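You operate a simulated robot arm through the tools that you are given. There is no shell and no other tool.

You are at the controls of a simulated robot arm. One attempt, no reset.

TASK
Put things in order on the top of the filler bench. At the end: the blue fill line adapter stands where the cream fault plate (marked "SEAM") stood; the brown wax block (marked "SOFT") is on the brown lace carton; the cream fault plate from the top of the filler bench stands where the red valve cap stood; the red valve cap stands where the brown wax block stood; whatever was shut is shut again. Leave all else as you found it, and nothing knocked over.

Only the result counts: the job must be done as asked and must still hold three seconds after the hand-in. Knocking over, shifting, dropping, spilling or breaking anything else fails it. A push-on lid holds only when it is set on centred and level and pressed home; a screw cap is set on level and turned clockwise until tight.

THE ROBOT
A 7-joint arm with a two-finger gripper, fixed in place. Base frame: the origin is at the foot of the arm, x ahead of it, y to its left, z up; the work surface is at about z = 0. Lengths are in m, angles in degrees, forces in N, time in s.
With the tool pointing down near the work surface it reaches from about 0.16 to 0.38 m from the base axis. Its first joint turns from -72.0 to 72.0 degrees. Payload 0.6 kg.
Tool frame: the origin (TCP) lies between the finger pads and is the grasp point; the fingertips stand 0.022 m ahead of it; z points along the fingers, y is the line along which they close. The gripper opens to 0.092 m; its body begins 0.065 m behind the TCP.
Orientation is that of the tool frame in the base frame, as a unit quaternion [x, y, z, w]. With the fingers straight down and closing along the base's y, the tool's x points along the base's -x, its y along +y and its z along -z.

THE INTERFACE
- The arm moves only by the tool play_rows. Its argument "commands" is a list of rows, each a list of 6 numbers: the shift along the tool's x, y, z in m, then the turn, a rotation vector about the tool's x, y, z in degrees. In form: [[tx, ty, tz, wx, wy, wz], ...]. A call has 1 to 20 rows; each row shifts and turns the commanded pose from where the row before left it, along the tool's axes as they then stand. "jaw" is the finger opening in m, from 0 to 0.092, set as the call begins (left out, the last holds). Each row takes 0.2 s and may step no farther than 0.05 m and 8.6 degrees from the row before; otherwise, or with a gripper value out of range, the whole call is refused. Where a pose cannot be reached the arm comes as near as it can. A force on the tool above 40 N (or 10 N above the force at the start of the call, whichever is more), or a blocked arm, ends the call early, and 0.2 s more pass. Each finger travels about 0.0599 m/s and halts on what it meets, pressing with about 26 N; the grip force reading is that of the motor and also rises with nothing between the fingers. The clock runs only during rows and for 0.2 s after the last one: add rows that do not move to give the fingers time. The reply holds the time, the measured pose of the TCP, the force on the tool along the base axes, the opening and the grip force, in the units named above and with some noise, with the torque about the TCP (base axes, N m) and any sound that the robot's microphone picked up, and new pictures: "views" is both (left out), scene, wrist or none.
- Cameras (640 x 400 px; columns grow to the right, rows downward): "scene" is fixed at [0.0548, -0.2665, 0.4141]; the picture's right is [0.80, -0.60, 0.00], its down [-0.29, -0.39, -0.87] and it looks along [0.52, 0.70, -0.49] (base axes); focal length 214 px, centre (320, 200). "wrist" rides on the gripper at [0.071, 0.019, -0.102] in the tool frame; the picture's right is [-0.26, 0.97, 0.00], its down [-0.75, -0.20, -0.62] and it looks along [-0.60, -0.16, 0.78] (tool axes); focal length 280 px, centre (320, 200). There is no depth. A picture from a camera that has moved, and an enlarged one, comes with that camera's place and axes in the base frame and with its lens.
- zoom(camera, box): a new picture of the part [left, top, right, bottom] of that camera's present view, enlarged. The clock stands still meanwhile.
- close_job(): hands the job in; it is judged then, once.

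Places have to be worked out from the pictures, the camera data and where the tool is seen. Open the gripper and draw the arm clear of the work before you hand the job in, unless the task says otherwise.

The tools are called after "Call:" as name(argument=value, ...) on one line, values as JSON. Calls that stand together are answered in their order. play_rows: Moves the arm, as the interface text tells. Its arguments: {"type":"object","properties":{"commands":{"type":"array","items":{"type":"array","items":{"type":"number"}}},"jaw":{"type":"number"},"views":{"type":"string","enum":["both","scene","wrist","none"]}},"required":["commands"]} The other tools are called the same way: zoom (camera, box) takes an enlarged picture of a part of a camera's view; close_job () hands the job in.

At the start:

```text
time: 0.0
ee_pos: [0.174, -0.107, 0.3103]
ee_rot: [-0.001, 1.0, 0.0, 0.001]
ft_force: [0.0, -0.7, 0.1]
moment: [-0.01, 0.0, 0.01]
gripper_width: 0.0921
grip_force: 0.1
```

scene: 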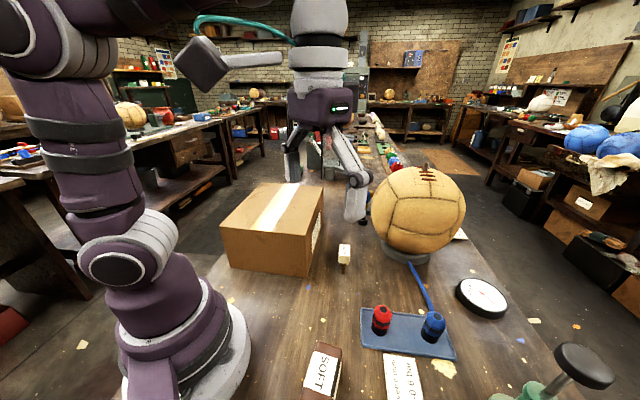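
wrist: 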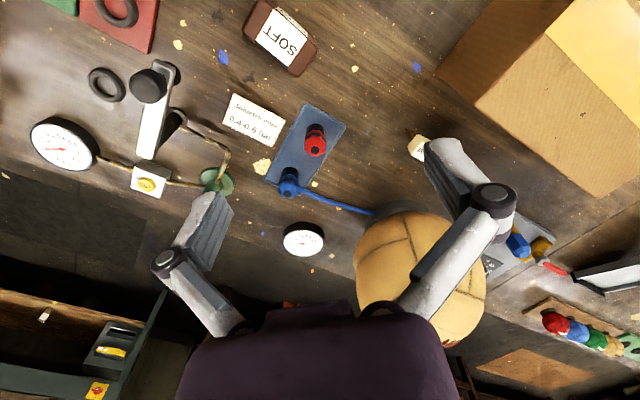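

I start by looking closer at both views to identify the objects before moving.

Call:
zoom(camera="scene", box=[200, 160, 520, 400])

Call:
zoom(camera="wrist", box=[200, 0, 640, 280])

Call:
zoom(camera="wrist", box=[0, 0, 320, 200])

Call:
zoom(camera="scene", box=[280, 60, 480, 200])

```text
1.67 times, centred on (360, 280) of scene
camera zoom: at [0.0548, -0.2665, 0.4141], right [0.8, -0.6, 0.0], down [-0.29, -0.39, -0.87], along [0.52, 0.7, -0.49], focal length 358 px, centre (253, 67)
```

zoom: 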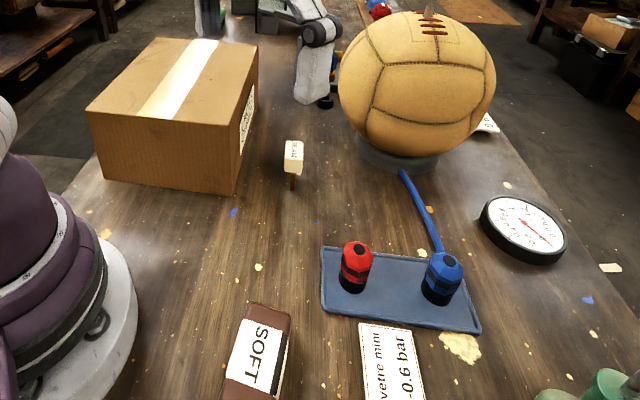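

```text
1.43 times, centred on (420, 140) of wrist
camera zoom: at [0.102, -0.0869, 0.4118], right [0.26, 0.97, 0.0], down [0.75, -0.2, 0.63], along [0.6, -0.16, -0.78], focal length 401 px, centre (177, 286)
```

zoom: 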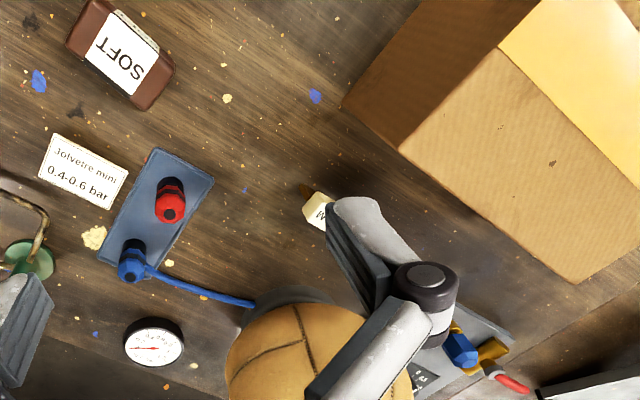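

```text
2.00 times, centred on (160, 100) of wrist
camera zoom: at [0.102, -0.0869, 0.4118], right [0.26, 0.97, 0.0], down [0.75, -0.2, 0.63], along [0.6, -0.16, -0.78], focal length 561 px, centre (640, 400)
```

zoom: 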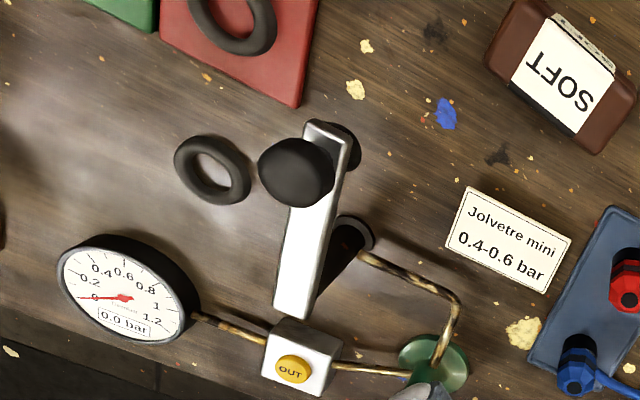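

```text
2.86 times, centred on (380, 130) of scene
camera zoom: at [0.0548, -0.2665, 0.4141], right [0.8, -0.6, 0.0], down [-0.29, -0.39, -0.87], along [0.52, 0.7, -0.49], focal length 613 px, centre (149, 400)
```

zoom: 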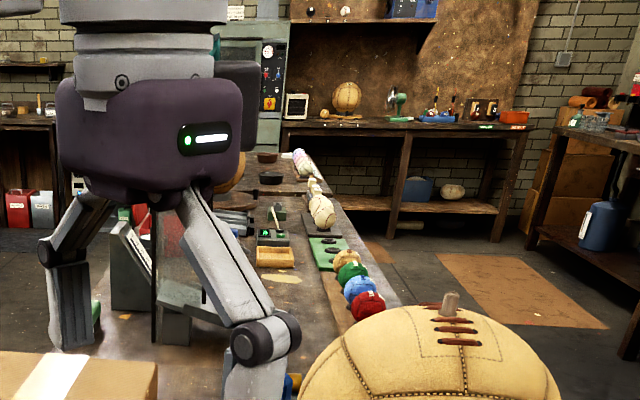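

The pictures show the SOFT block near (0.15,-0.145), the red cap near (0.285,-0.145), and a blue part near (0.35,-0.206). A small cream item is near (0.35,0.03), and a large carton is centred near (0.25,0.2). I raise the arm slightly and move it left to get other views before touching anything.

Call:
play_rows(commands=[[0, 0.03, -0.01, 0, 0, 0], [0, 0.03, -0.01, 0, 0, 0], [0, 0.03, -0.01, 0, 0, 0], [0, 0.03, 0, 0, 0, 0], [0, 0.03, 0, 0, 0, 0], [0, 0, 0, 0, 0, 0]])

```text
time: 0.9
ee_pos: [0.1747, -0.0103, 0.3403]
ee_rot: [-0.005, 1.0, 0.0, 0.004]
ft_force: [0.6, -1.1, -2.0]
moment: [0.18, -0.03, 0.09]
gripper_width: 0.0921
grip_force: 0.0
stopped in row 4: the force on the tool passed its limit at 55 N (the readings are from after the stop); the commanded pose is now the measured one
camera wrist: at [0.1026, 0.0087, 0.4412], right [0.25, 0.97, 0.0], down [0.75, -0.2, 0.63], along [0.61, -0.16, -0.77], focal length 280 px, centre (320, 200)
```

scene: 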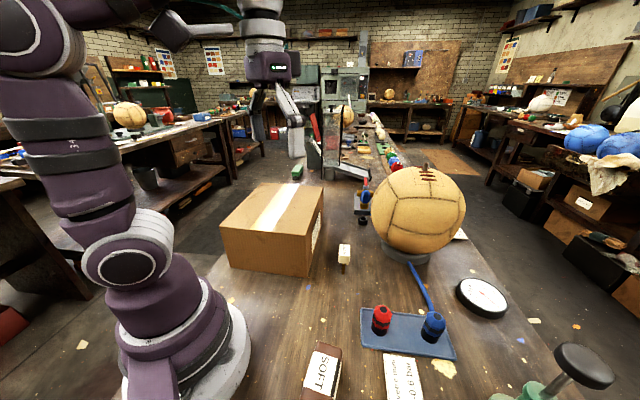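
wrist: 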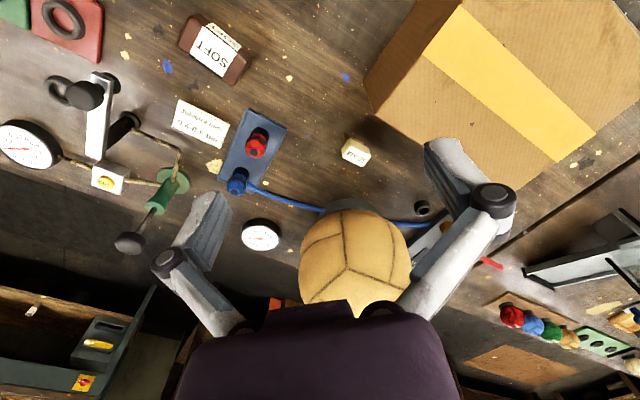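

The call stopped on a 55 N force spike with nothing obvious near the gripper. I look closely around the arm before moving again.

Call:
zoom(camera="scene", box=[100, 0, 400, 188])

Call:
zoom(camera="wrist", box=[200, 0, 520, 200])

Call:
zoom(camera="wrist", box=[340, 150, 640, 338])

```text
2.13 times, centred on (250, 94) of scene
camera zoom: at [0.0548, -0.2665, 0.4141], right [0.8, -0.6, 0.0], down [-0.29, -0.39, -0.87], along [0.52, 0.7, -0.49], focal length 456 px, centre (469, 426)
```

zoom: 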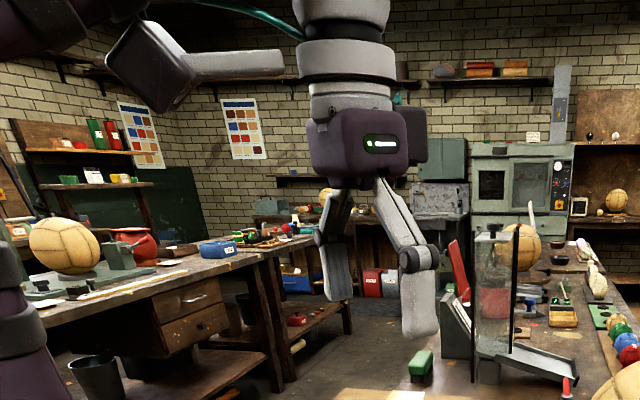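

```text
2.00 times, centred on (360, 100) of wrist
camera zoom: at [0.1026, 0.0087, 0.4412], right [0.25, 0.97, 0.0], down [0.75, -0.2, 0.63], along [0.61, -0.16, -0.77], focal length 561 px, centre (240, 400)
```

zoom: 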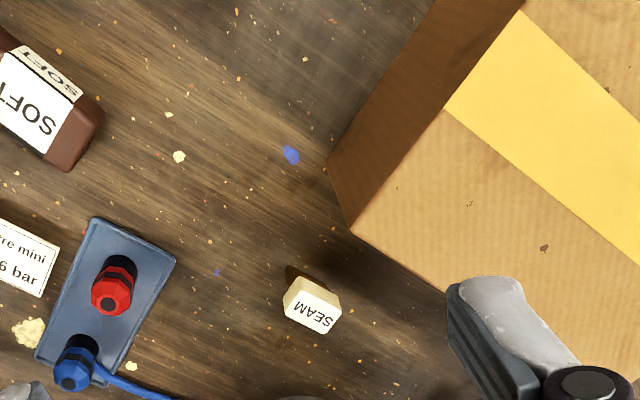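

```text
2.13 times, centred on (490, 244) of wrist
camera zoom: at [0.1026, 0.0087, 0.4412], right [0.25, 0.97, 0.0], down [0.75, -0.2, 0.63], along [0.61, -0.16, -0.77], focal length 597 px, centre (-42, 106)
```

zoom: 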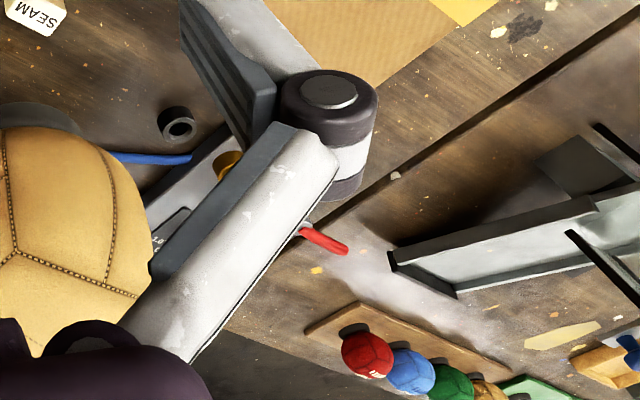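

I zoom in hard on the tray parts and the SEAM piece to see whether the hose is attached to the blue part and how the SEAM piece stands.

Call:
zoom(camera="scene", box=[350, 250, 478, 330])

Call:
zoom(camera="scene", box=[350, 290, 478, 370])

Call:
zoom(camera="scene", box=[312, 230, 376, 270])

Call:
zoom(camera="scene", box=[280, 320, 440, 400])

Call:
zoom(camera="wrist", box=[200, 90, 380, 220])

```text
5.00 times, centred on (414, 290) of scene
camera zoom: at [0.0548, -0.2665, 0.4141], right [0.8, -0.6, 0.0], down [-0.29, -0.39, -0.87], along [0.52, 0.7, -0.49], focal length 1072 px, centre (-150, -250)
```

zoom: 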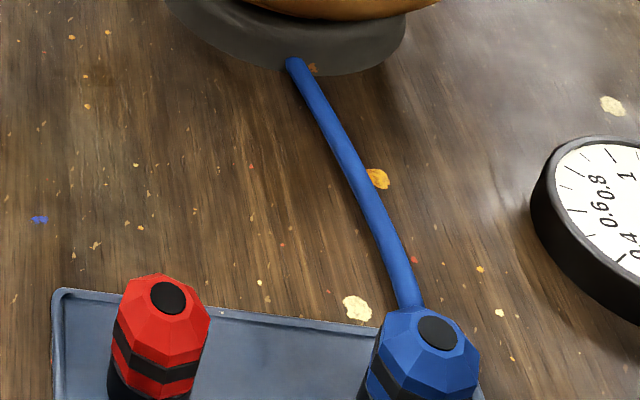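

```text
5.00 times, centred on (414, 330) of scene
camera zoom: at [0.0548, -0.2665, 0.4141], right [0.8, -0.6, 0.0], down [-0.29, -0.39, -0.87], along [0.52, 0.7, -0.49], focal length 1072 px, centre (-150, -450)
```

zoom: 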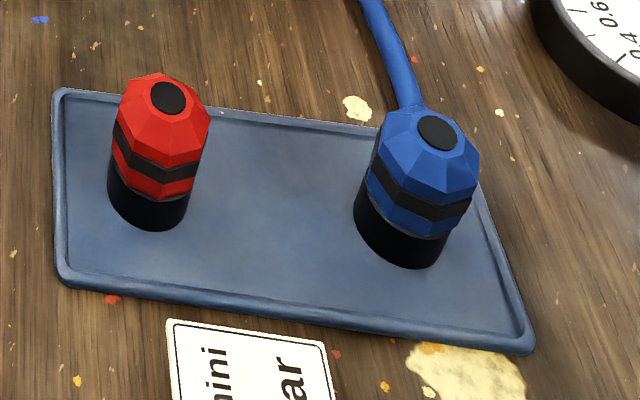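

```text
10.00 times, centred on (344, 250) of scene
camera zoom: at [0.0548, -0.2665, 0.4141], right [0.8, -0.6, 0.0], down [-0.29, -0.39, -0.87], along [0.52, 0.7, -0.49], focal length 2145 px, centre (80, -300)
```

zoom: 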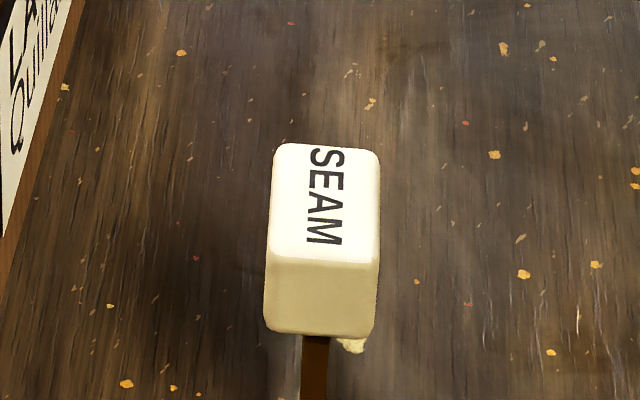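

```text
4.00 times, centred on (360, 360) of scene
camera zoom: at [0.0548, -0.2665, 0.4141], right [0.8, -0.6, 0.0], down [-0.29, -0.39, -0.87], along [0.52, 0.7, -0.49], focal length 858 px, centre (160, -440)
```

zoom: 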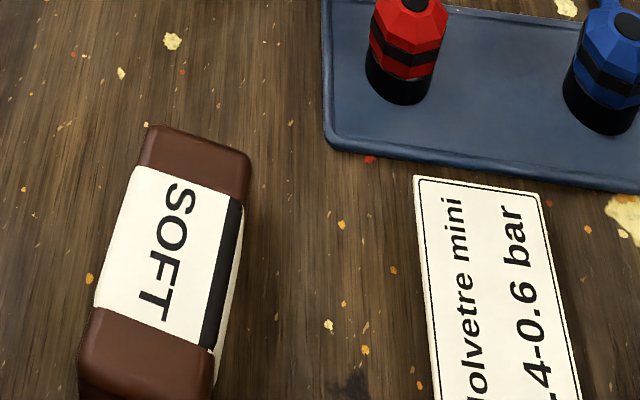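

```text
3.08 times, centred on (290, 155) of wrist
camera zoom: at [0.1026, 0.0087, 0.4412], right [0.25, 0.97, 0.0], down [0.75, -0.2, 0.63], along [0.61, -0.16, -0.77], focal length 863 px, centre (412, 338)
```

zoom: 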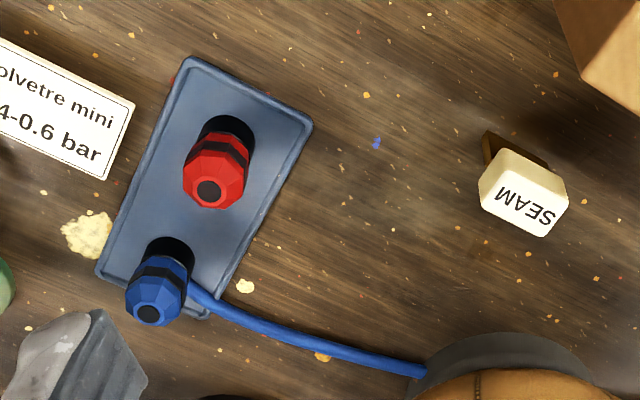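

The SEAM piece looks like a cream head on a thin brown stem, and the hose seems to meet the blue part on the tray. I check the other areas for a second blue part or a second carton.

Call:
zoom(camera="scene", box=[320, 150, 400, 200])

Call:
zoom(camera="scene", box=[340, 170, 420, 230])

Call:
zoom(camera="scene", box=[480, 300, 640, 400])

Call:
zoom(camera="scene", box=[210, 170, 340, 280])

Call:
zoom(camera="wrist", box=[0, 0, 240, 150])

```text
8.00 times, centred on (360, 175) of scene
camera zoom: at [0.0548, -0.2665, 0.4141], right [0.8, -0.6, 0.0], down [-0.29, -0.39, -0.87], along [0.52, 0.7, -0.49], focal length 1716 px, centre (0, 400)
```

zoom: 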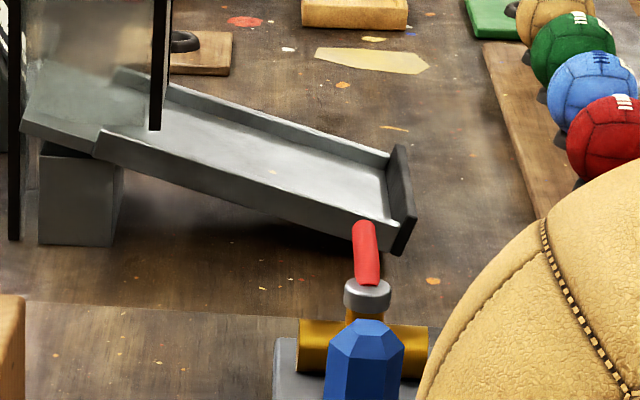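

```text
6.67 times, centred on (380, 200) of scene
camera zoom: at [0.0548, -0.2665, 0.4141], right [0.8, -0.6, 0.0], down [-0.29, -0.39, -0.87], along [0.52, 0.7, -0.49], focal length 1430 px, centre (-80, 200)
```

zoom: 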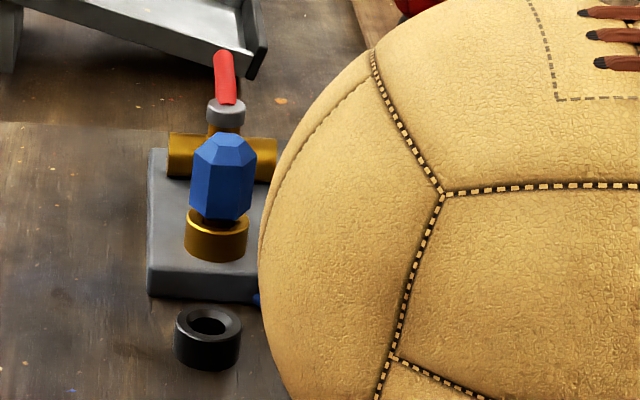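

```text
4.00 times, centred on (560, 350) of scene
camera zoom: at [0.0548, -0.2665, 0.4141], right [0.8, -0.6, 0.0], down [-0.29, -0.39, -0.87], along [0.52, 0.7, -0.49], focal length 858 px, centre (-640, -400)
```

zoom: 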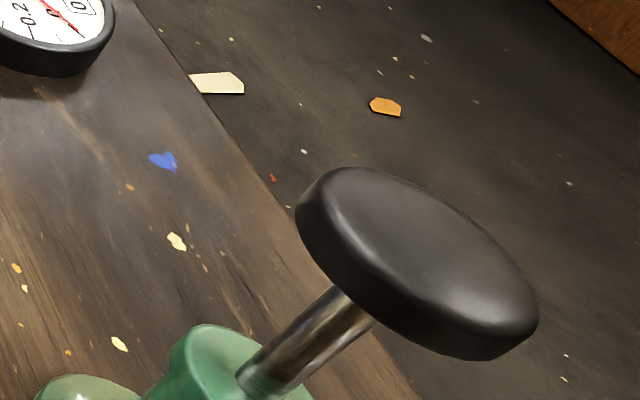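

```text
3.64 times, centred on (275, 225) of scene
camera zoom: at [0.0548, -0.2665, 0.4141], right [0.8, -0.6, 0.0], down [-0.29, -0.39, -0.87], along [0.52, 0.7, -0.49], focal length 780 px, centre (484, 109)
```

zoom: 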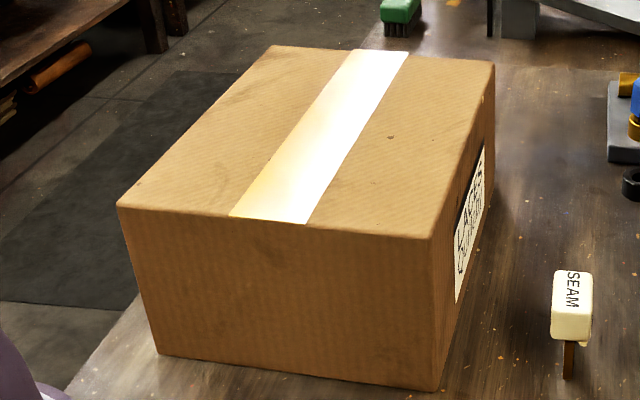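

```text
2.67 times, centred on (120, 75) of wrist
camera zoom: at [0.1026, 0.0087, 0.4412], right [0.25, 0.97, 0.0], down [0.75, -0.2, 0.63], along [0.61, -0.16, -0.77], focal length 748 px, centre (853, 533)
```

zoom: 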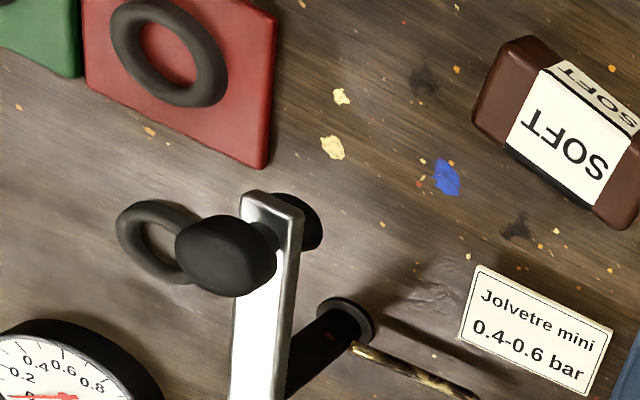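

The carton label on the right side starts with "LA…", so it is the lace carton, and the only blue part in reach is the one on the tray. I now move away from the folded pose, forward and down, to see the SEAM piece and tray closer.

Call:
play_rows(commands=[[-0.01, 0, 0.015, 0, 0, 0], [-0.01, 0, 0.015, 0, 0, 0], [-0.015, 0, 0.015, 0, 0, 0], [-0.015, 0, 0.015, 0, 0, 0], [-0.015, 0, 0.02, 0, 0, 0], [-0.015, 0, 0.02, 0, 0, 0], [0, 0, 0.02, 0, 0, 0], [0, 0, 0, 0, 0, 0]])

```text
time: 2.7
ee_pos: [0.2561, -0.0103, 0.2217]
ee_rot: [-0.004, 1.0, 0.0, 0.005]
ft_force: [-0.1, -0.3, 0.6]
moment: [0.06, -0.01, 0.02]
gripper_width: 0.0922
grip_force: 0.1
camera wrist: at [0.1838, 0.0094, 0.3222], right [0.25, 0.97, 0.0], down [0.75, -0.2, 0.63], along [0.61, -0.16, -0.77], focal length 280 px, centre (320, 200)
```

scene: 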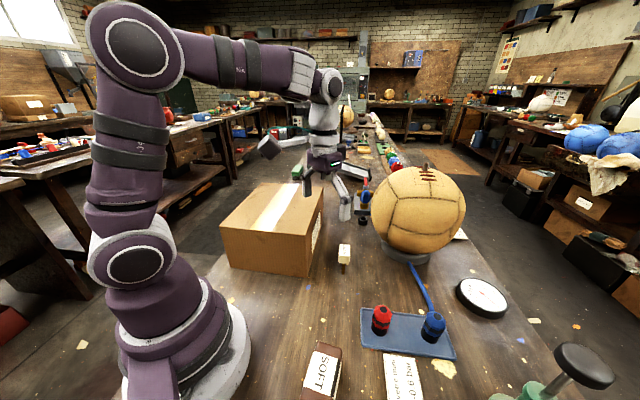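
wrist: 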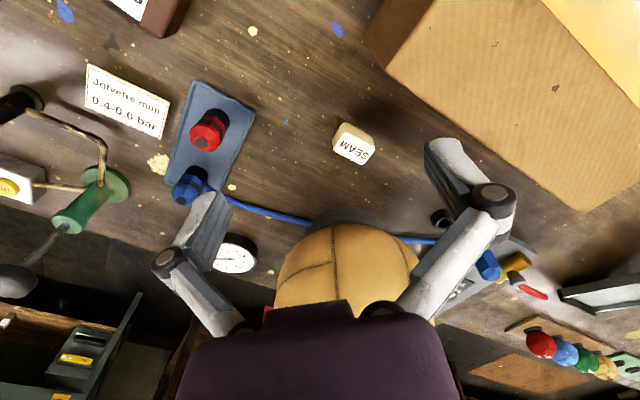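

The move went cleanly. I zoom in on the SEAM piece and the tray from this pose.

Call:
zoom(camera="wrist", box=[300, 100, 412, 170])

Call:
zoom(camera="wrist", box=[150, 70, 310, 220])

Call:
zoom(camera="scene", box=[316, 230, 380, 280])

```text
5.71 times, centred on (356, 135) of wrist
camera zoom: at [0.1838, 0.0094, 0.3222], right [0.25, 0.97, 0.0], down [0.75, -0.2, 0.63], along [0.61, -0.16, -0.77], focal length 1602 px, centre (114, 571)
```

zoom: 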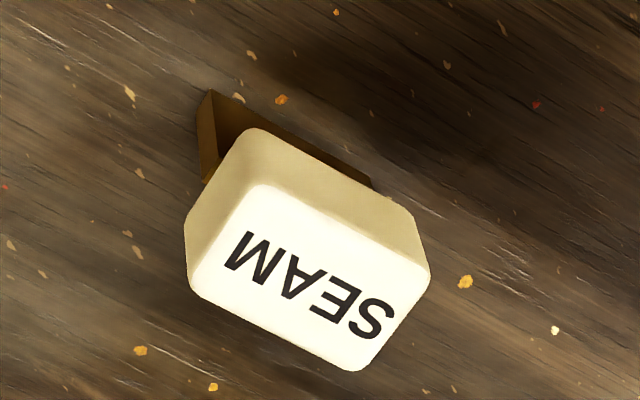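

```text
2.67 times, centred on (230, 145) of wrist
camera zoom: at [0.1838, 0.0094, 0.3222], right [0.25, 0.97, 0.0], down [0.75, -0.2, 0.63], along [0.61, -0.16, -0.77], focal length 748 px, centre (560, 347)
```

zoom: 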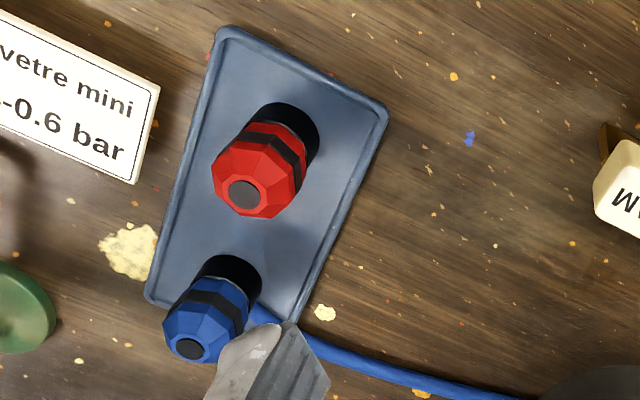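

```text
8.00 times, centred on (348, 255) of scene
camera zoom: at [0.0548, -0.2665, 0.4141], right [0.8, -0.6, 0.0], down [-0.29, -0.39, -0.87], along [0.52, 0.7, -0.49], focal length 1716 px, centre (96, -240)
```

zoom: 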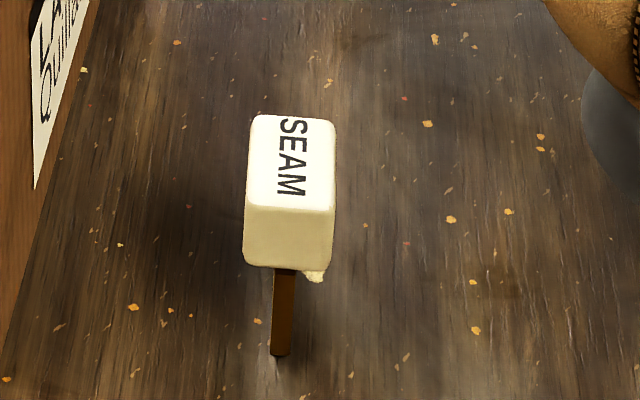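

The SEAM piece is a cream block about 38×24 mm on a thin foot of roughly 6 mm. It is centred near (0.335, 0.009), has its long axis at about 45°, and its top is near z=0.057. Next I go above the SOFT block with the jaw line turned across its width and inspect it.

Call:
play_rows(commands=[[0.0152, -0.0193, 0, 0, 0, 0], [0.0152, -0.0193, 0, 0, 0, 0], [0.0152, -0.0193, 0, 0, 0, 0], [0.0152, -0.0193, 0, 0, 0, 0], [0.0152, -0.0193, 0, 0, 0, 0], [0.0152, -0.0193, 0, 0, 0, 0], [0.0148, -0.0193, 0, 0, 0, 0], [0, 0, 0, 0, 0, -7.8], [0, 0, 0, 0, 0, -7.8], [0, 0, 0, 0, 0, -7.8], [0, 0, 0, 0, 0, -7.8], [0, 0, 0, 0, 0, -7.8], [0, 0, 0, 0, 0, 0]])

```text
time: 5.5
ee_pos: [0.1514, -0.1465, 0.2202]
ee_rot: [-0.339, 0.941, -0.003, 0.004]
ft_force: [-0.3, 0.7, 0.0]
moment: [0.01, -0.02, -0.03]
gripper_width: 0.0919
grip_force: 0.1
camera wrist: at [0.083, -0.1758, 0.3214], right [-0.41, 0.91, -0.01], down [0.71, 0.32, 0.63], along [0.58, 0.26, -0.78], focal length 280 px, centre (320, 200)
```

scene: 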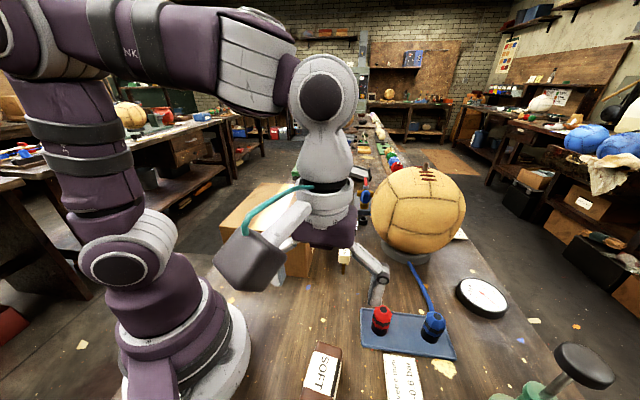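
wrist: 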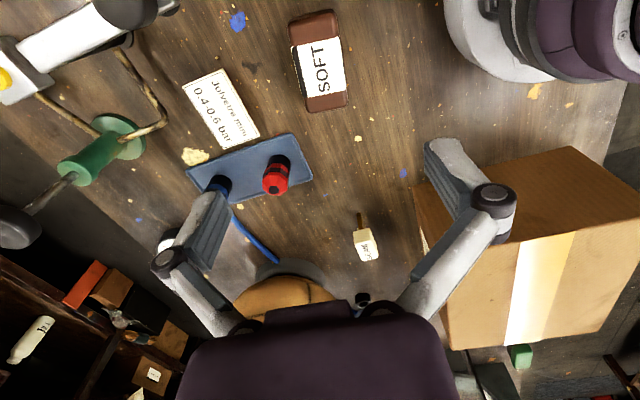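

The SOFT block is in full view now. I enlarge it to measure its axis and size.

Call:
zoom(camera="wrist", box=[250, 0, 410, 120])

Call:
zoom(camera="wrist", box=[170, 120, 390, 270])

Call:
zoom(camera="wrist", box=[400, 120, 640, 360])

```text
3.33 times, centred on (330, 60) of wrist
camera zoom: at [0.083, -0.1758, 0.3214], right [-0.41, 0.91, -0.01], down [0.71, 0.32, 0.63], along [0.58, 0.26, -0.78], focal length 935 px, centre (287, 667)
```

zoom: 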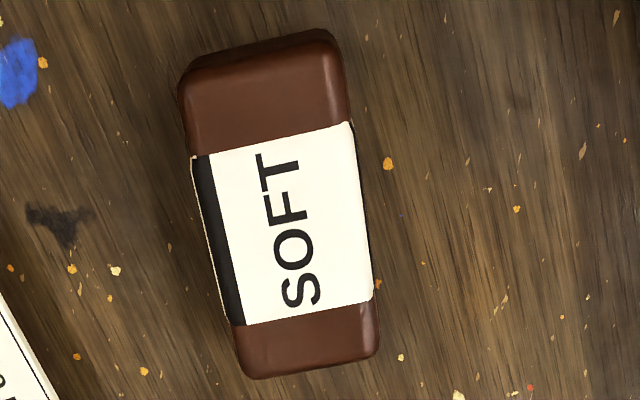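

```text
2.67 times, centred on (280, 195) of wrist
camera zoom: at [0.083, -0.1758, 0.3214], right [-0.41, 0.91, -0.01], down [0.71, 0.32, 0.63], along [0.58, 0.26, -0.78], focal length 748 px, centre (427, 213)
```

zoom: 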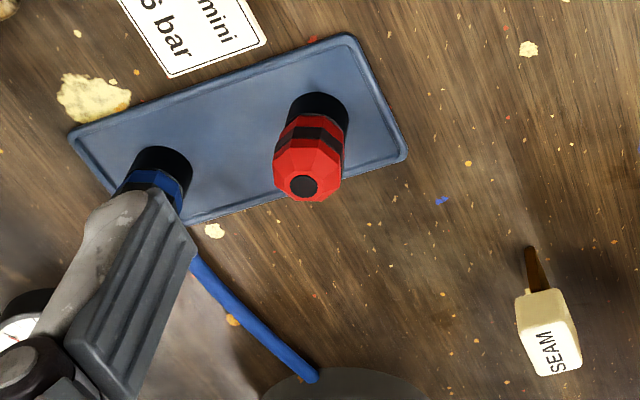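

```text
1.67 times, centred on (520, 240) of wrist
camera zoom: at [0.083, -0.1758, 0.3214], right [-0.41, 0.91, -0.01], down [0.71, 0.32, 0.63], along [0.58, 0.26, -0.78], focal length 467 px, centre (-13, 133)
```

zoom: 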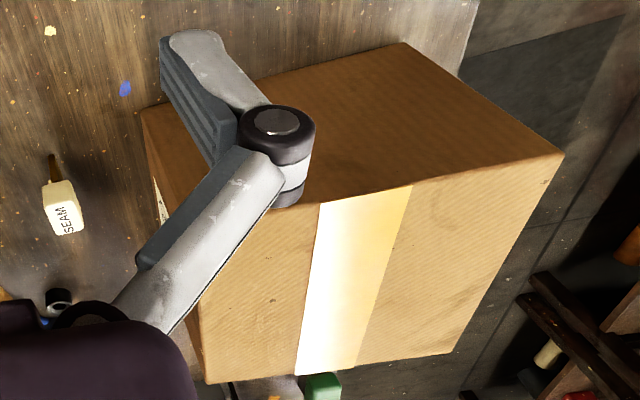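

The SOFT block is about 80×42 mm and 33 mm high, centred near (0.147,-0.147), with its long axis at roughly 36.5°. The carton top works out at z≈0.127, centred near (0.262,0.19). I correct the slight tool tilt, align, and descend to z≈0.08 for a check.

Call:
play_rows(commands=[[0, 0, 0, -0.48, 0.32, 0], [0, 0, 0, 0, 0, 3], [0.0038, 0.0022, 0.02, 0, 0, 0], [0, 0, 0.02, 0, 0, 0], [0, 0, 0.02, 0, 0, 0], [0, 0, 0.02, 0, 0, 0], [0, 0, 0.02, 0, 0, 0], [0, 0, 0.02, 0, 0, 0], [0, 0, 0.02, 0, 0, 0], [0, 0, 0, 0, 0, 0]])

```text
time: 7.7
ee_pos: [0.1457, -0.1473, 0.0817]
ee_rot: [-0.313, 0.95, 0.001, 0.0]
ft_force: [-0.2, -0.2, -0.1]
moment: [0.01, 0.02, -0.01]
gripper_width: 0.0922
grip_force: 0.0
camera wrist: at [0.0779, -0.1734, 0.1817], right [-0.36, 0.93, 0.0], down [0.73, 0.28, 0.62], along [0.58, 0.23, -0.78], focal length 280 px, centre (320, 200)
```

scene: 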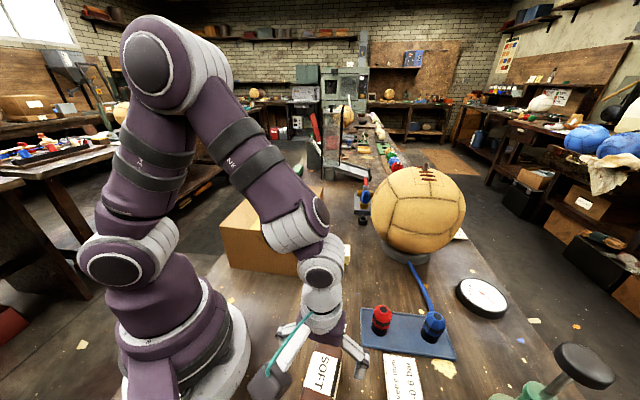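
wrist: 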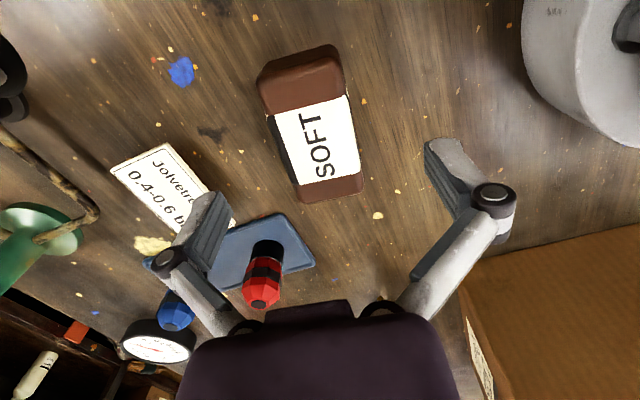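

The tool is vertical and well centred over the SOFT block at (0.1457,-0.1475). I descend to z≈0.027, fingertips just above the table.

Call:
play_rows(commands=[[0, 0, 0.015, 0, 0, 0], [0, 0, 0.015, 0, 0, 0], [0, 0, 0.012, 0, 0, 0], [0, 0, 0.008, 0, 0, 0], [0, 0, 0.004, 0, 0, 0], [0, 0, 0, 0, 0, 0]])

```text
time: 9.1
ee_pos: [0.1459, -0.1457, 0.0263]
ee_rot: [-0.313, 0.95, 0.001, 0.0]
ft_force: [-0.7, 0.0, 0.5]
moment: [0.0, 0.04, -0.01]
gripper_width: 0.092
grip_force: 0.1
camera wrist: at [0.0783, -0.1722, 0.1275], right [-0.36, 0.93, 0.0], down [0.73, 0.28, 0.63], along [0.58, 0.23, -0.78], focal length 280 px, centre (320, 200)
```

scene: 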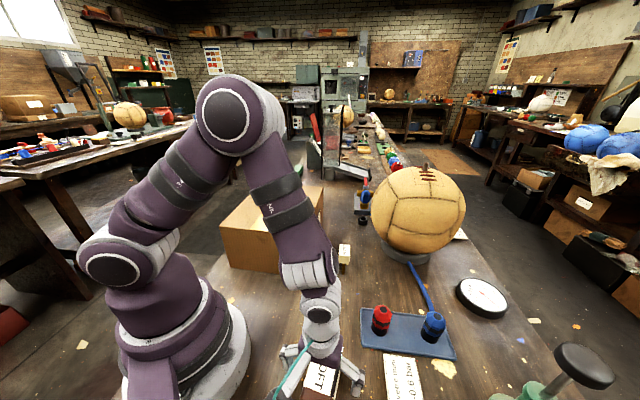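
wrist: 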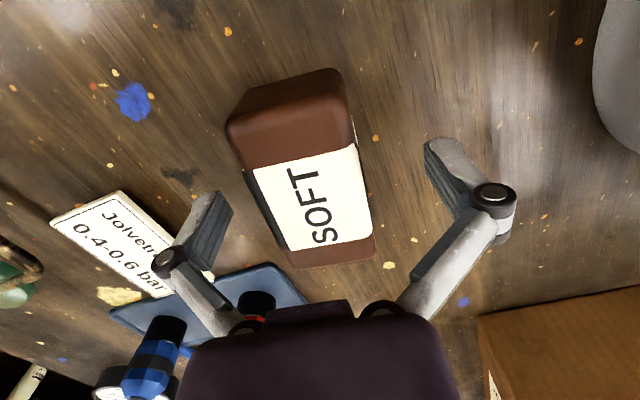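

The fingers straddle the block cleanly. I close on it with a modest command and wait for the grip to settle.

Call:
play_rows(commands=[[0, 0, 0, 0, 0, 0], [0, 0, 0, 0, 0, 0], [0, 0, 0, 0, 0, 0], [0, 0, 0, 0, 0, 0], [0, 0, 0, 0, 0, 0]], jaw=0.034, views="wrist")

```text
time: 10.3
ee_pos: [0.1475, -0.1455, 0.0263]
ee_rot: [-0.312, 0.95, 0.0, 0.001]
ft_force: [0.0, -2.2, 8.5]
moment: [-0.06, -0.02, 0.01]
gripper_width: 0.0443
grip_force: 26.0
camera wrist: at [0.0783, -0.1723, 0.1276], right [-0.36, 0.93, 0.0], down [0.73, 0.28, 0.63], along [0.58, 0.23, -0.78], focal length 280 px, centre (320, 200)
```

wrist: 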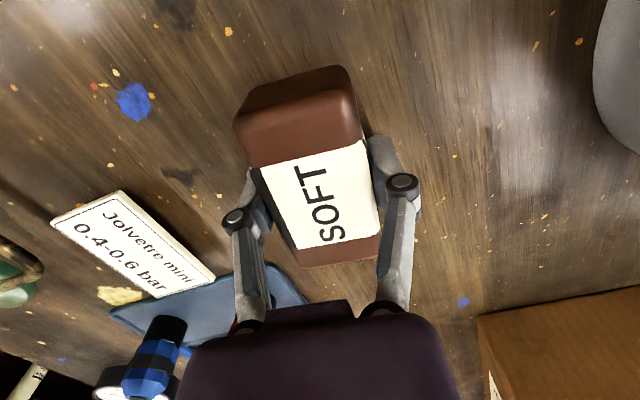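

The grip holds at 44 mm width. I lift slowly first, then up to clear height.

Call:
play_rows(commands=[[0, 0, -0.004, 0, 0, 0], [0, 0, -0.01, 0, 0, 0], [0, 0, -0.02, 0, 0, 0], [0, 0, -0.025, 0, 0, 0], [0, 0, -0.025, 0, 0, 0], [0, 0, -0.025, 0, 0, 0], [0, 0, -0.025, 0, 0, 0], [0, 0, -0.025, 0, 0, 0], [0, 0, -0.025, 0, 0, 0], [0, 0, 0, 0, 0, 0]])

```text
time: 12.5
ee_pos: [0.146, -0.1467, 0.2117]
ee_rot: [-0.313, 0.95, 0.001, 0.0]
ft_force: [0.0, -0.3, -1.9]
moment: [0.06, -0.01, 0.0]
gripper_width: 0.0445
grip_force: 26.1
camera wrist: at [0.0784, -0.1726, 0.3123], right [-0.36, 0.93, 0.0], down [0.73, 0.28, 0.62], along [0.58, 0.23, -0.78], focal length 280 px, centre (320, 200)
```

scene: 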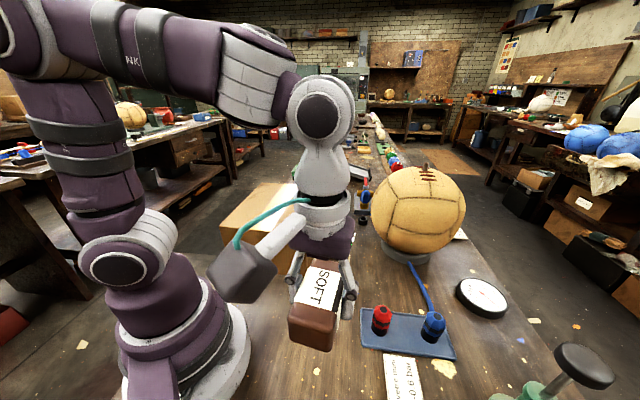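
wrist: 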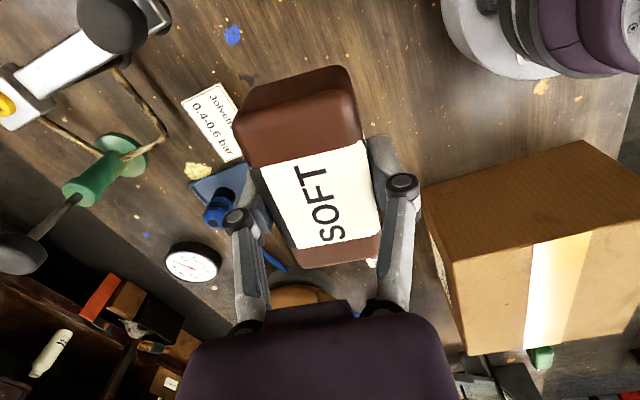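

The block is held level, about 2 N. I carry it in an arc toward the carton at z≈0.21.

Call:
play_rows(commands=[[-0.01, 0.002, 0, 0, 0, 0], [-0.018, 0.0036, 0, 0, 0, 0], [-0.018, 0.0036, 0, 0, 0, 0], [-0.018, 0.0036, 0, 0, 0, 0], [-0.018, 0.0036, 0, 0, 0, 0], [-0.018, 0.0038, 0, 0, 0, 0], [-0.0176, 0.014, 0, 0, 0, 0], [-0.0176, 0.014, 0, 0, 0, 0], [-0.0176, 0.014, 0, 0, 0, 0], [-0.0176, 0.014, 0, 0, 0, 0], [-0.0176, 0.014, 0, 0, 0, 0], [-0.0176, 0.014, 0, 0, 0, 0], [-0.0129, 0.0191, 0, 0, 0, 0], [-0.0129, 0.0191, 0, 0, 0, 0], [-0.0129, 0.0191, 0, 0, 0, 0], [-0.0129, 0.0191, 0, 0, 0, 0], [-0.0127, 0.0191, 0, 0, 0, 0], [0, 0, 0, 0, 0, 0]])

```text
time: 16.3
ee_pos: [0.2443, 0.1728, 0.2099]
ee_rot: [-0.313, 0.95, 0.001, 0.0]
ft_force: [0.8, -0.3, -1.7]
moment: [0.02, 0.0, -0.01]
gripper_width: 0.0447
grip_force: 26.5
camera wrist: at [0.1761, 0.1479, 0.3116], right [-0.36, 0.93, 0.0], down [0.73, 0.28, 0.62], along [0.58, 0.23, -0.78], focal length 280 px, centre (320, 200)
```

scene: 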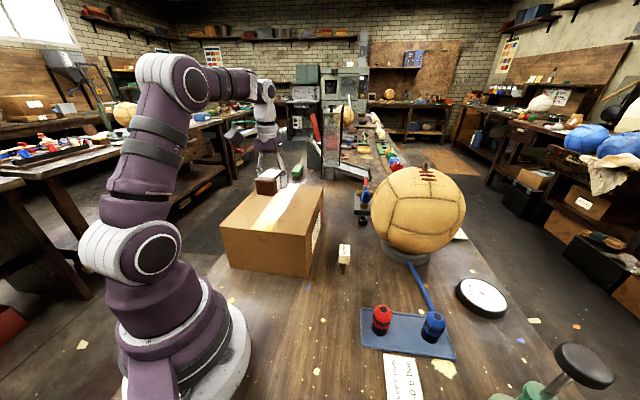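
wrist: 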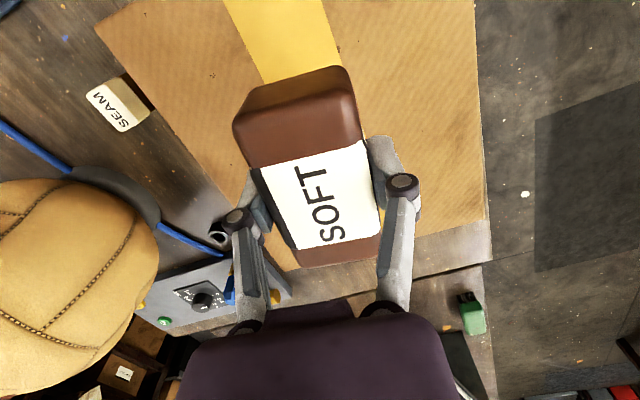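

The block is above the carton. I descend to just above the estimated contact height (z≈0.153), then check.

Call:
play_rows(commands=[[0, 0, 0.015, 0, 0, 0], [0, 0, 0.015, 0, 0, 0], [0, 0, 0.01, 0, 0, 0], [0, 0, 0.006, 0, 0, 0], [0, 0, 0, 0, 0, 0]])

Call:
zoom(camera="scene", box=[210, 130, 340, 240])

```text
time: 17.5
ee_pos: [0.2443, 0.1744, 0.1649]
ee_rot: [-0.314, 0.949, 0.001, 0.0]
ft_force: [0.9, 0.3, -1.5]
moment: [0.01, -0.03, 0.01]
gripper_width: 0.0448
grip_force: 26.0
camera wrist: at [0.1763, 0.1485, 0.2662], right [-0.36, 0.93, 0.0], down [0.73, 0.28, 0.62], along [0.58, 0.23, -0.78], focal length 280 px, centre (320, 200)
```

scene: 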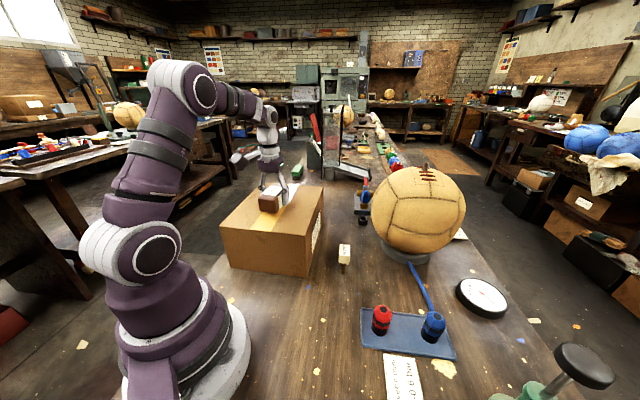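
wrist: 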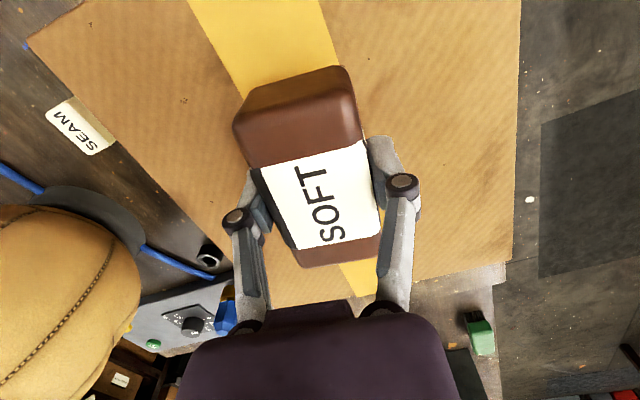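

```text
3.64 times, centred on (275, 185) of scene
camera zoom: at [0.0548, -0.2665, 0.4141], right [0.8, -0.6, 0.0], down [-0.29, -0.39, -0.87], along [0.52, 0.7, -0.49], focal length 780 px, centre (484, 254)
```

zoom: 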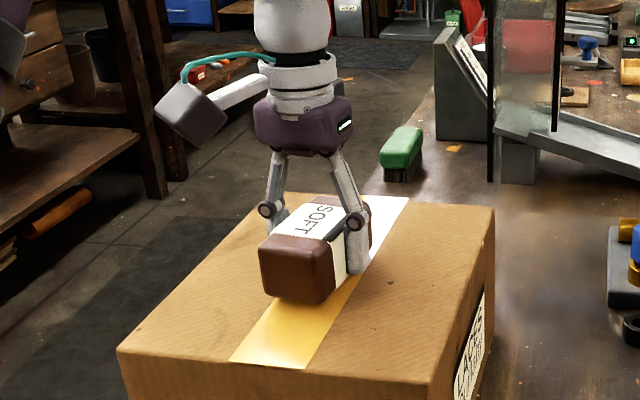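

The carton's side reads "LACES", and the block is about 1 cm above it. I lower in small steps until contact shows in the force.

Call:
play_rows(commands=[[0, 0, 0.003, 0, 0, 0], [0, 0, 0.003, 0, 0, 0], [0, 0, 0.002, 0, 0, 0], [0, 0, 0.001, 0, 0, 0], [0, 0, 0, 0, 0, 0]], views="none")

```text
time: 18.7
ee_pos: [0.2449, 0.1744, 0.1565]
ee_rot: [-0.314, 0.949, 0.001, 0.0]
ft_force: [-1.8, -1.6, 9.4]
moment: [0.0, -0.17, -0.03]
gripper_width: 0.0445
grip_force: 25.9
```

Contact shows at z≈0.157 with about 10 N. I open the fingers to release the block, then look.

Call:
play_rows(commands=[[0, 0, -0.0008, 0, 0, 0], [0, 0, 0, 0, 0, 0], [0, 0, 0, 0, 0, 0], [0, 0, 0, 0, 0, 0]], jaw=0.075)

```text
time: 19.7
ee_pos: [0.244, 0.1742, 0.1573]
ee_rot: [-0.313, 0.95, 0.001, 0.0]
ft_force: [-0.3, 1.0, -0.1]
moment: [-0.02, -0.01, -0.03]
gripper_width: 0.075
grip_force: 0.1
camera wrist: at [0.176, 0.1483, 0.2582], right [-0.36, 0.93, 0.0], down [0.73, 0.28, 0.62], along [0.58, 0.23, -0.78], focal length 280 px, centre (320, 200)
```

scene: 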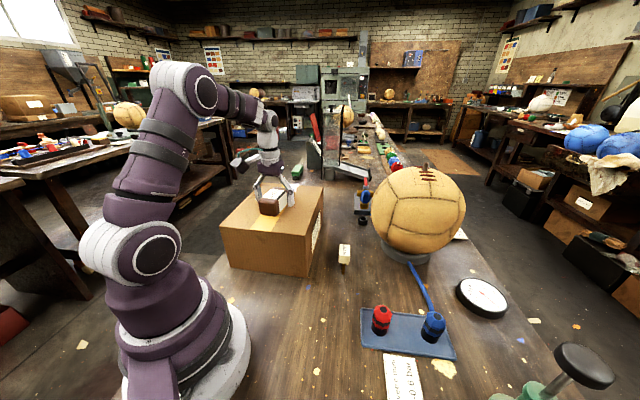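
wrist: 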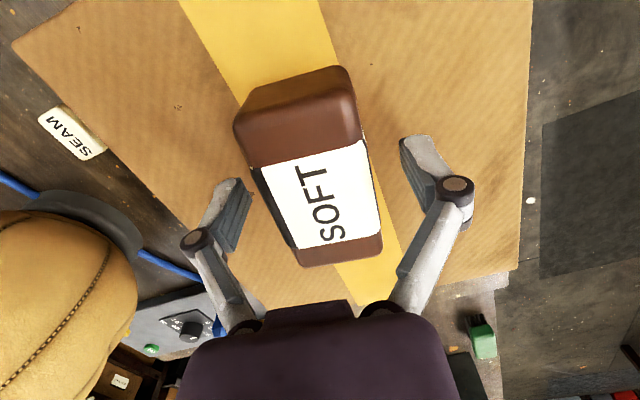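

The block rests flat on the carton. I lift straight up, then swing back toward the tray.

Call:
play_rows(commands=[[0, 0, -0.01, 0, 0, 0], [0, 0, -0.02, 0, 0, 0], [0, 0, -0.02, 0, 0, 0], [0, 0, -0.02, 0, 0, 0], [0.0126, -0.0191, 0, 0, 0, 0], [0.0126, -0.0191, 0, 0, 0, 0], [0.0126, -0.0191, 0, 0, 0, 0], [0.0126, -0.0191, 0, 0, 0, 0], [0.0126, -0.0191, 0, 0, 0, 0], [0.01276, -0.0182, 0, 0, 0, 0], [0.01276, -0.0182, 0, 0, 0, 0], [0.01276, -0.0182, 0, 0, 0, 0], [0.01276, -0.0182, 0, 0, 0, 0], [0.01276, -0.0182, 0, 0, 0, 0], [0.01276, -0.0182, 0, 0, 0, 0], [0.01276, -0.0182, 0, 0, 0, 0], [0.01276, -0.0182, 0, 0, 0, 0], [0.01276, -0.0182, 0, 0, 0, 0], [0, 0, 0, 0, 0, 0]])

```text
time: 23.7
ee_pos: [0.2562, -0.1399, 0.2244]
ee_rot: [-0.313, 0.95, 0.001, 0.0]
ft_force: [-1.0, 0.3, 0.2]
moment: [0.02, 0.0, 0.0]
gripper_width: 0.0746
grip_force: 0.1
camera wrist: at [0.1872, -0.1662, 0.3276], right [-0.36, 0.93, 0.0], down [0.73, 0.28, 0.62], along [0.58, 0.23, -0.78], focal length 280 px, centre (320, 200)
```

scene: 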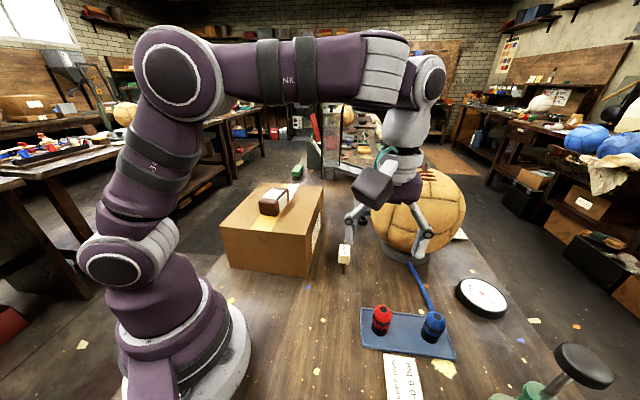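
wrist: 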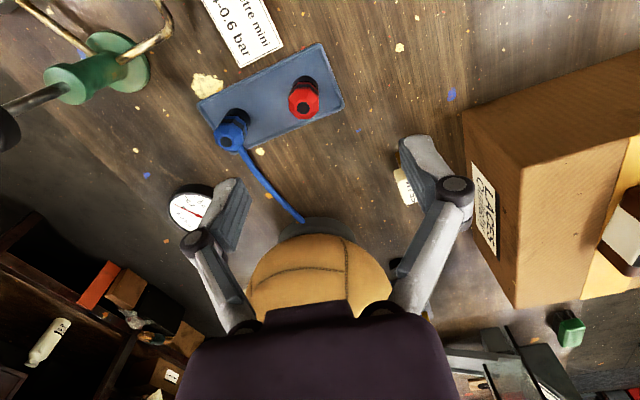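

The tray is in clear view from above. I zoom in to measure both parts' flats and where the hose joins.

Call:
zoom(camera="wrist", box=[190, 40, 350, 180])

Call:
zoom(camera="wrist", box=[200, 100, 280, 160])

Call:
zoom(camera="scene", box=[400, 290, 464, 340])

Call:
zoom(camera="scene", box=[320, 290, 400, 400])

```text
2.86 times, centred on (270, 110) of wrist
camera zoom: at [0.1872, -0.1662, 0.3276], right [-0.36, 0.93, 0.0], down [0.73, 0.28, 0.62], along [0.58, 0.23, -0.78], focal length 801 px, centre (463, 457)
```

zoom: 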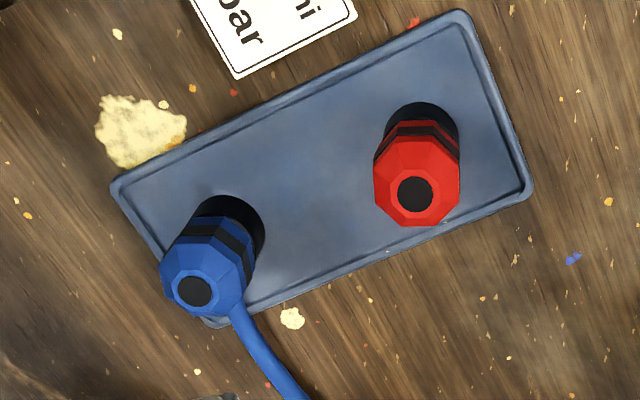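

```text
6.67 times, centred on (240, 130) of wrist
camera zoom: at [0.1872, -0.1662, 0.3276], right [-0.36, 0.93, 0.0], down [0.73, 0.28, 0.62], along [0.58, 0.23, -0.78], focal length 1869 px, centre (853, 667)
```

zoom: 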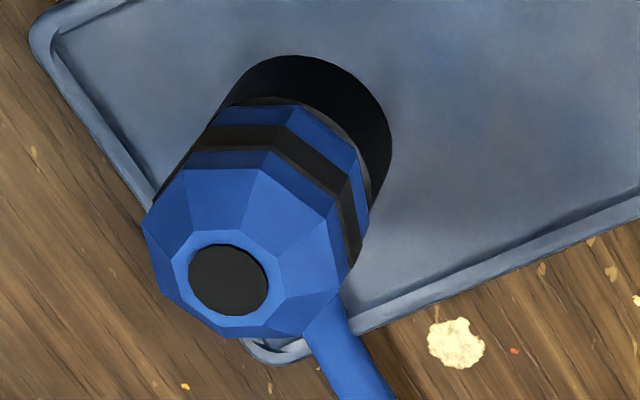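

```text
8.00 times, centred on (432, 315) of scene
camera zoom: at [0.0548, -0.2665, 0.4141], right [0.8, -0.6, 0.0], down [-0.29, -0.39, -0.87], along [0.52, 0.7, -0.49], focal length 1716 px, centre (-576, -720)
```

zoom: 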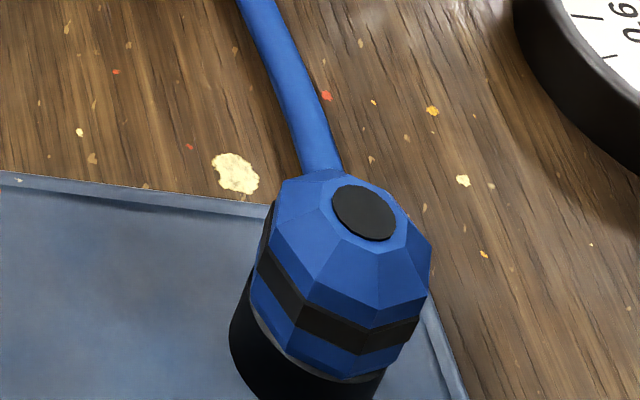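

```text
3.64 times, centred on (360, 345) of scene
camera zoom: at [0.0548, -0.2665, 0.4141], right [0.8, -0.6, 0.0], down [-0.29, -0.39, -0.87], along [0.52, 0.7, -0.49], focal length 780 px, centre (174, -327)
```

zoom: 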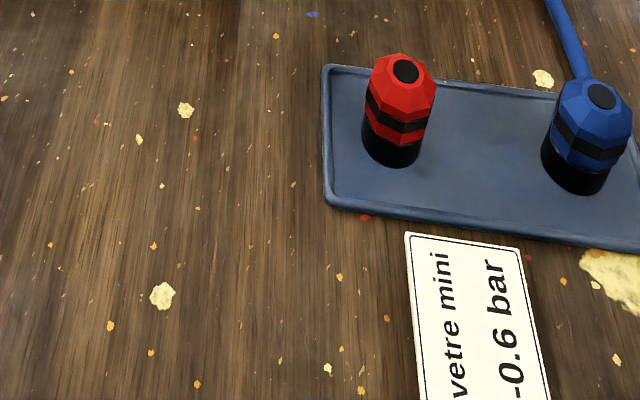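

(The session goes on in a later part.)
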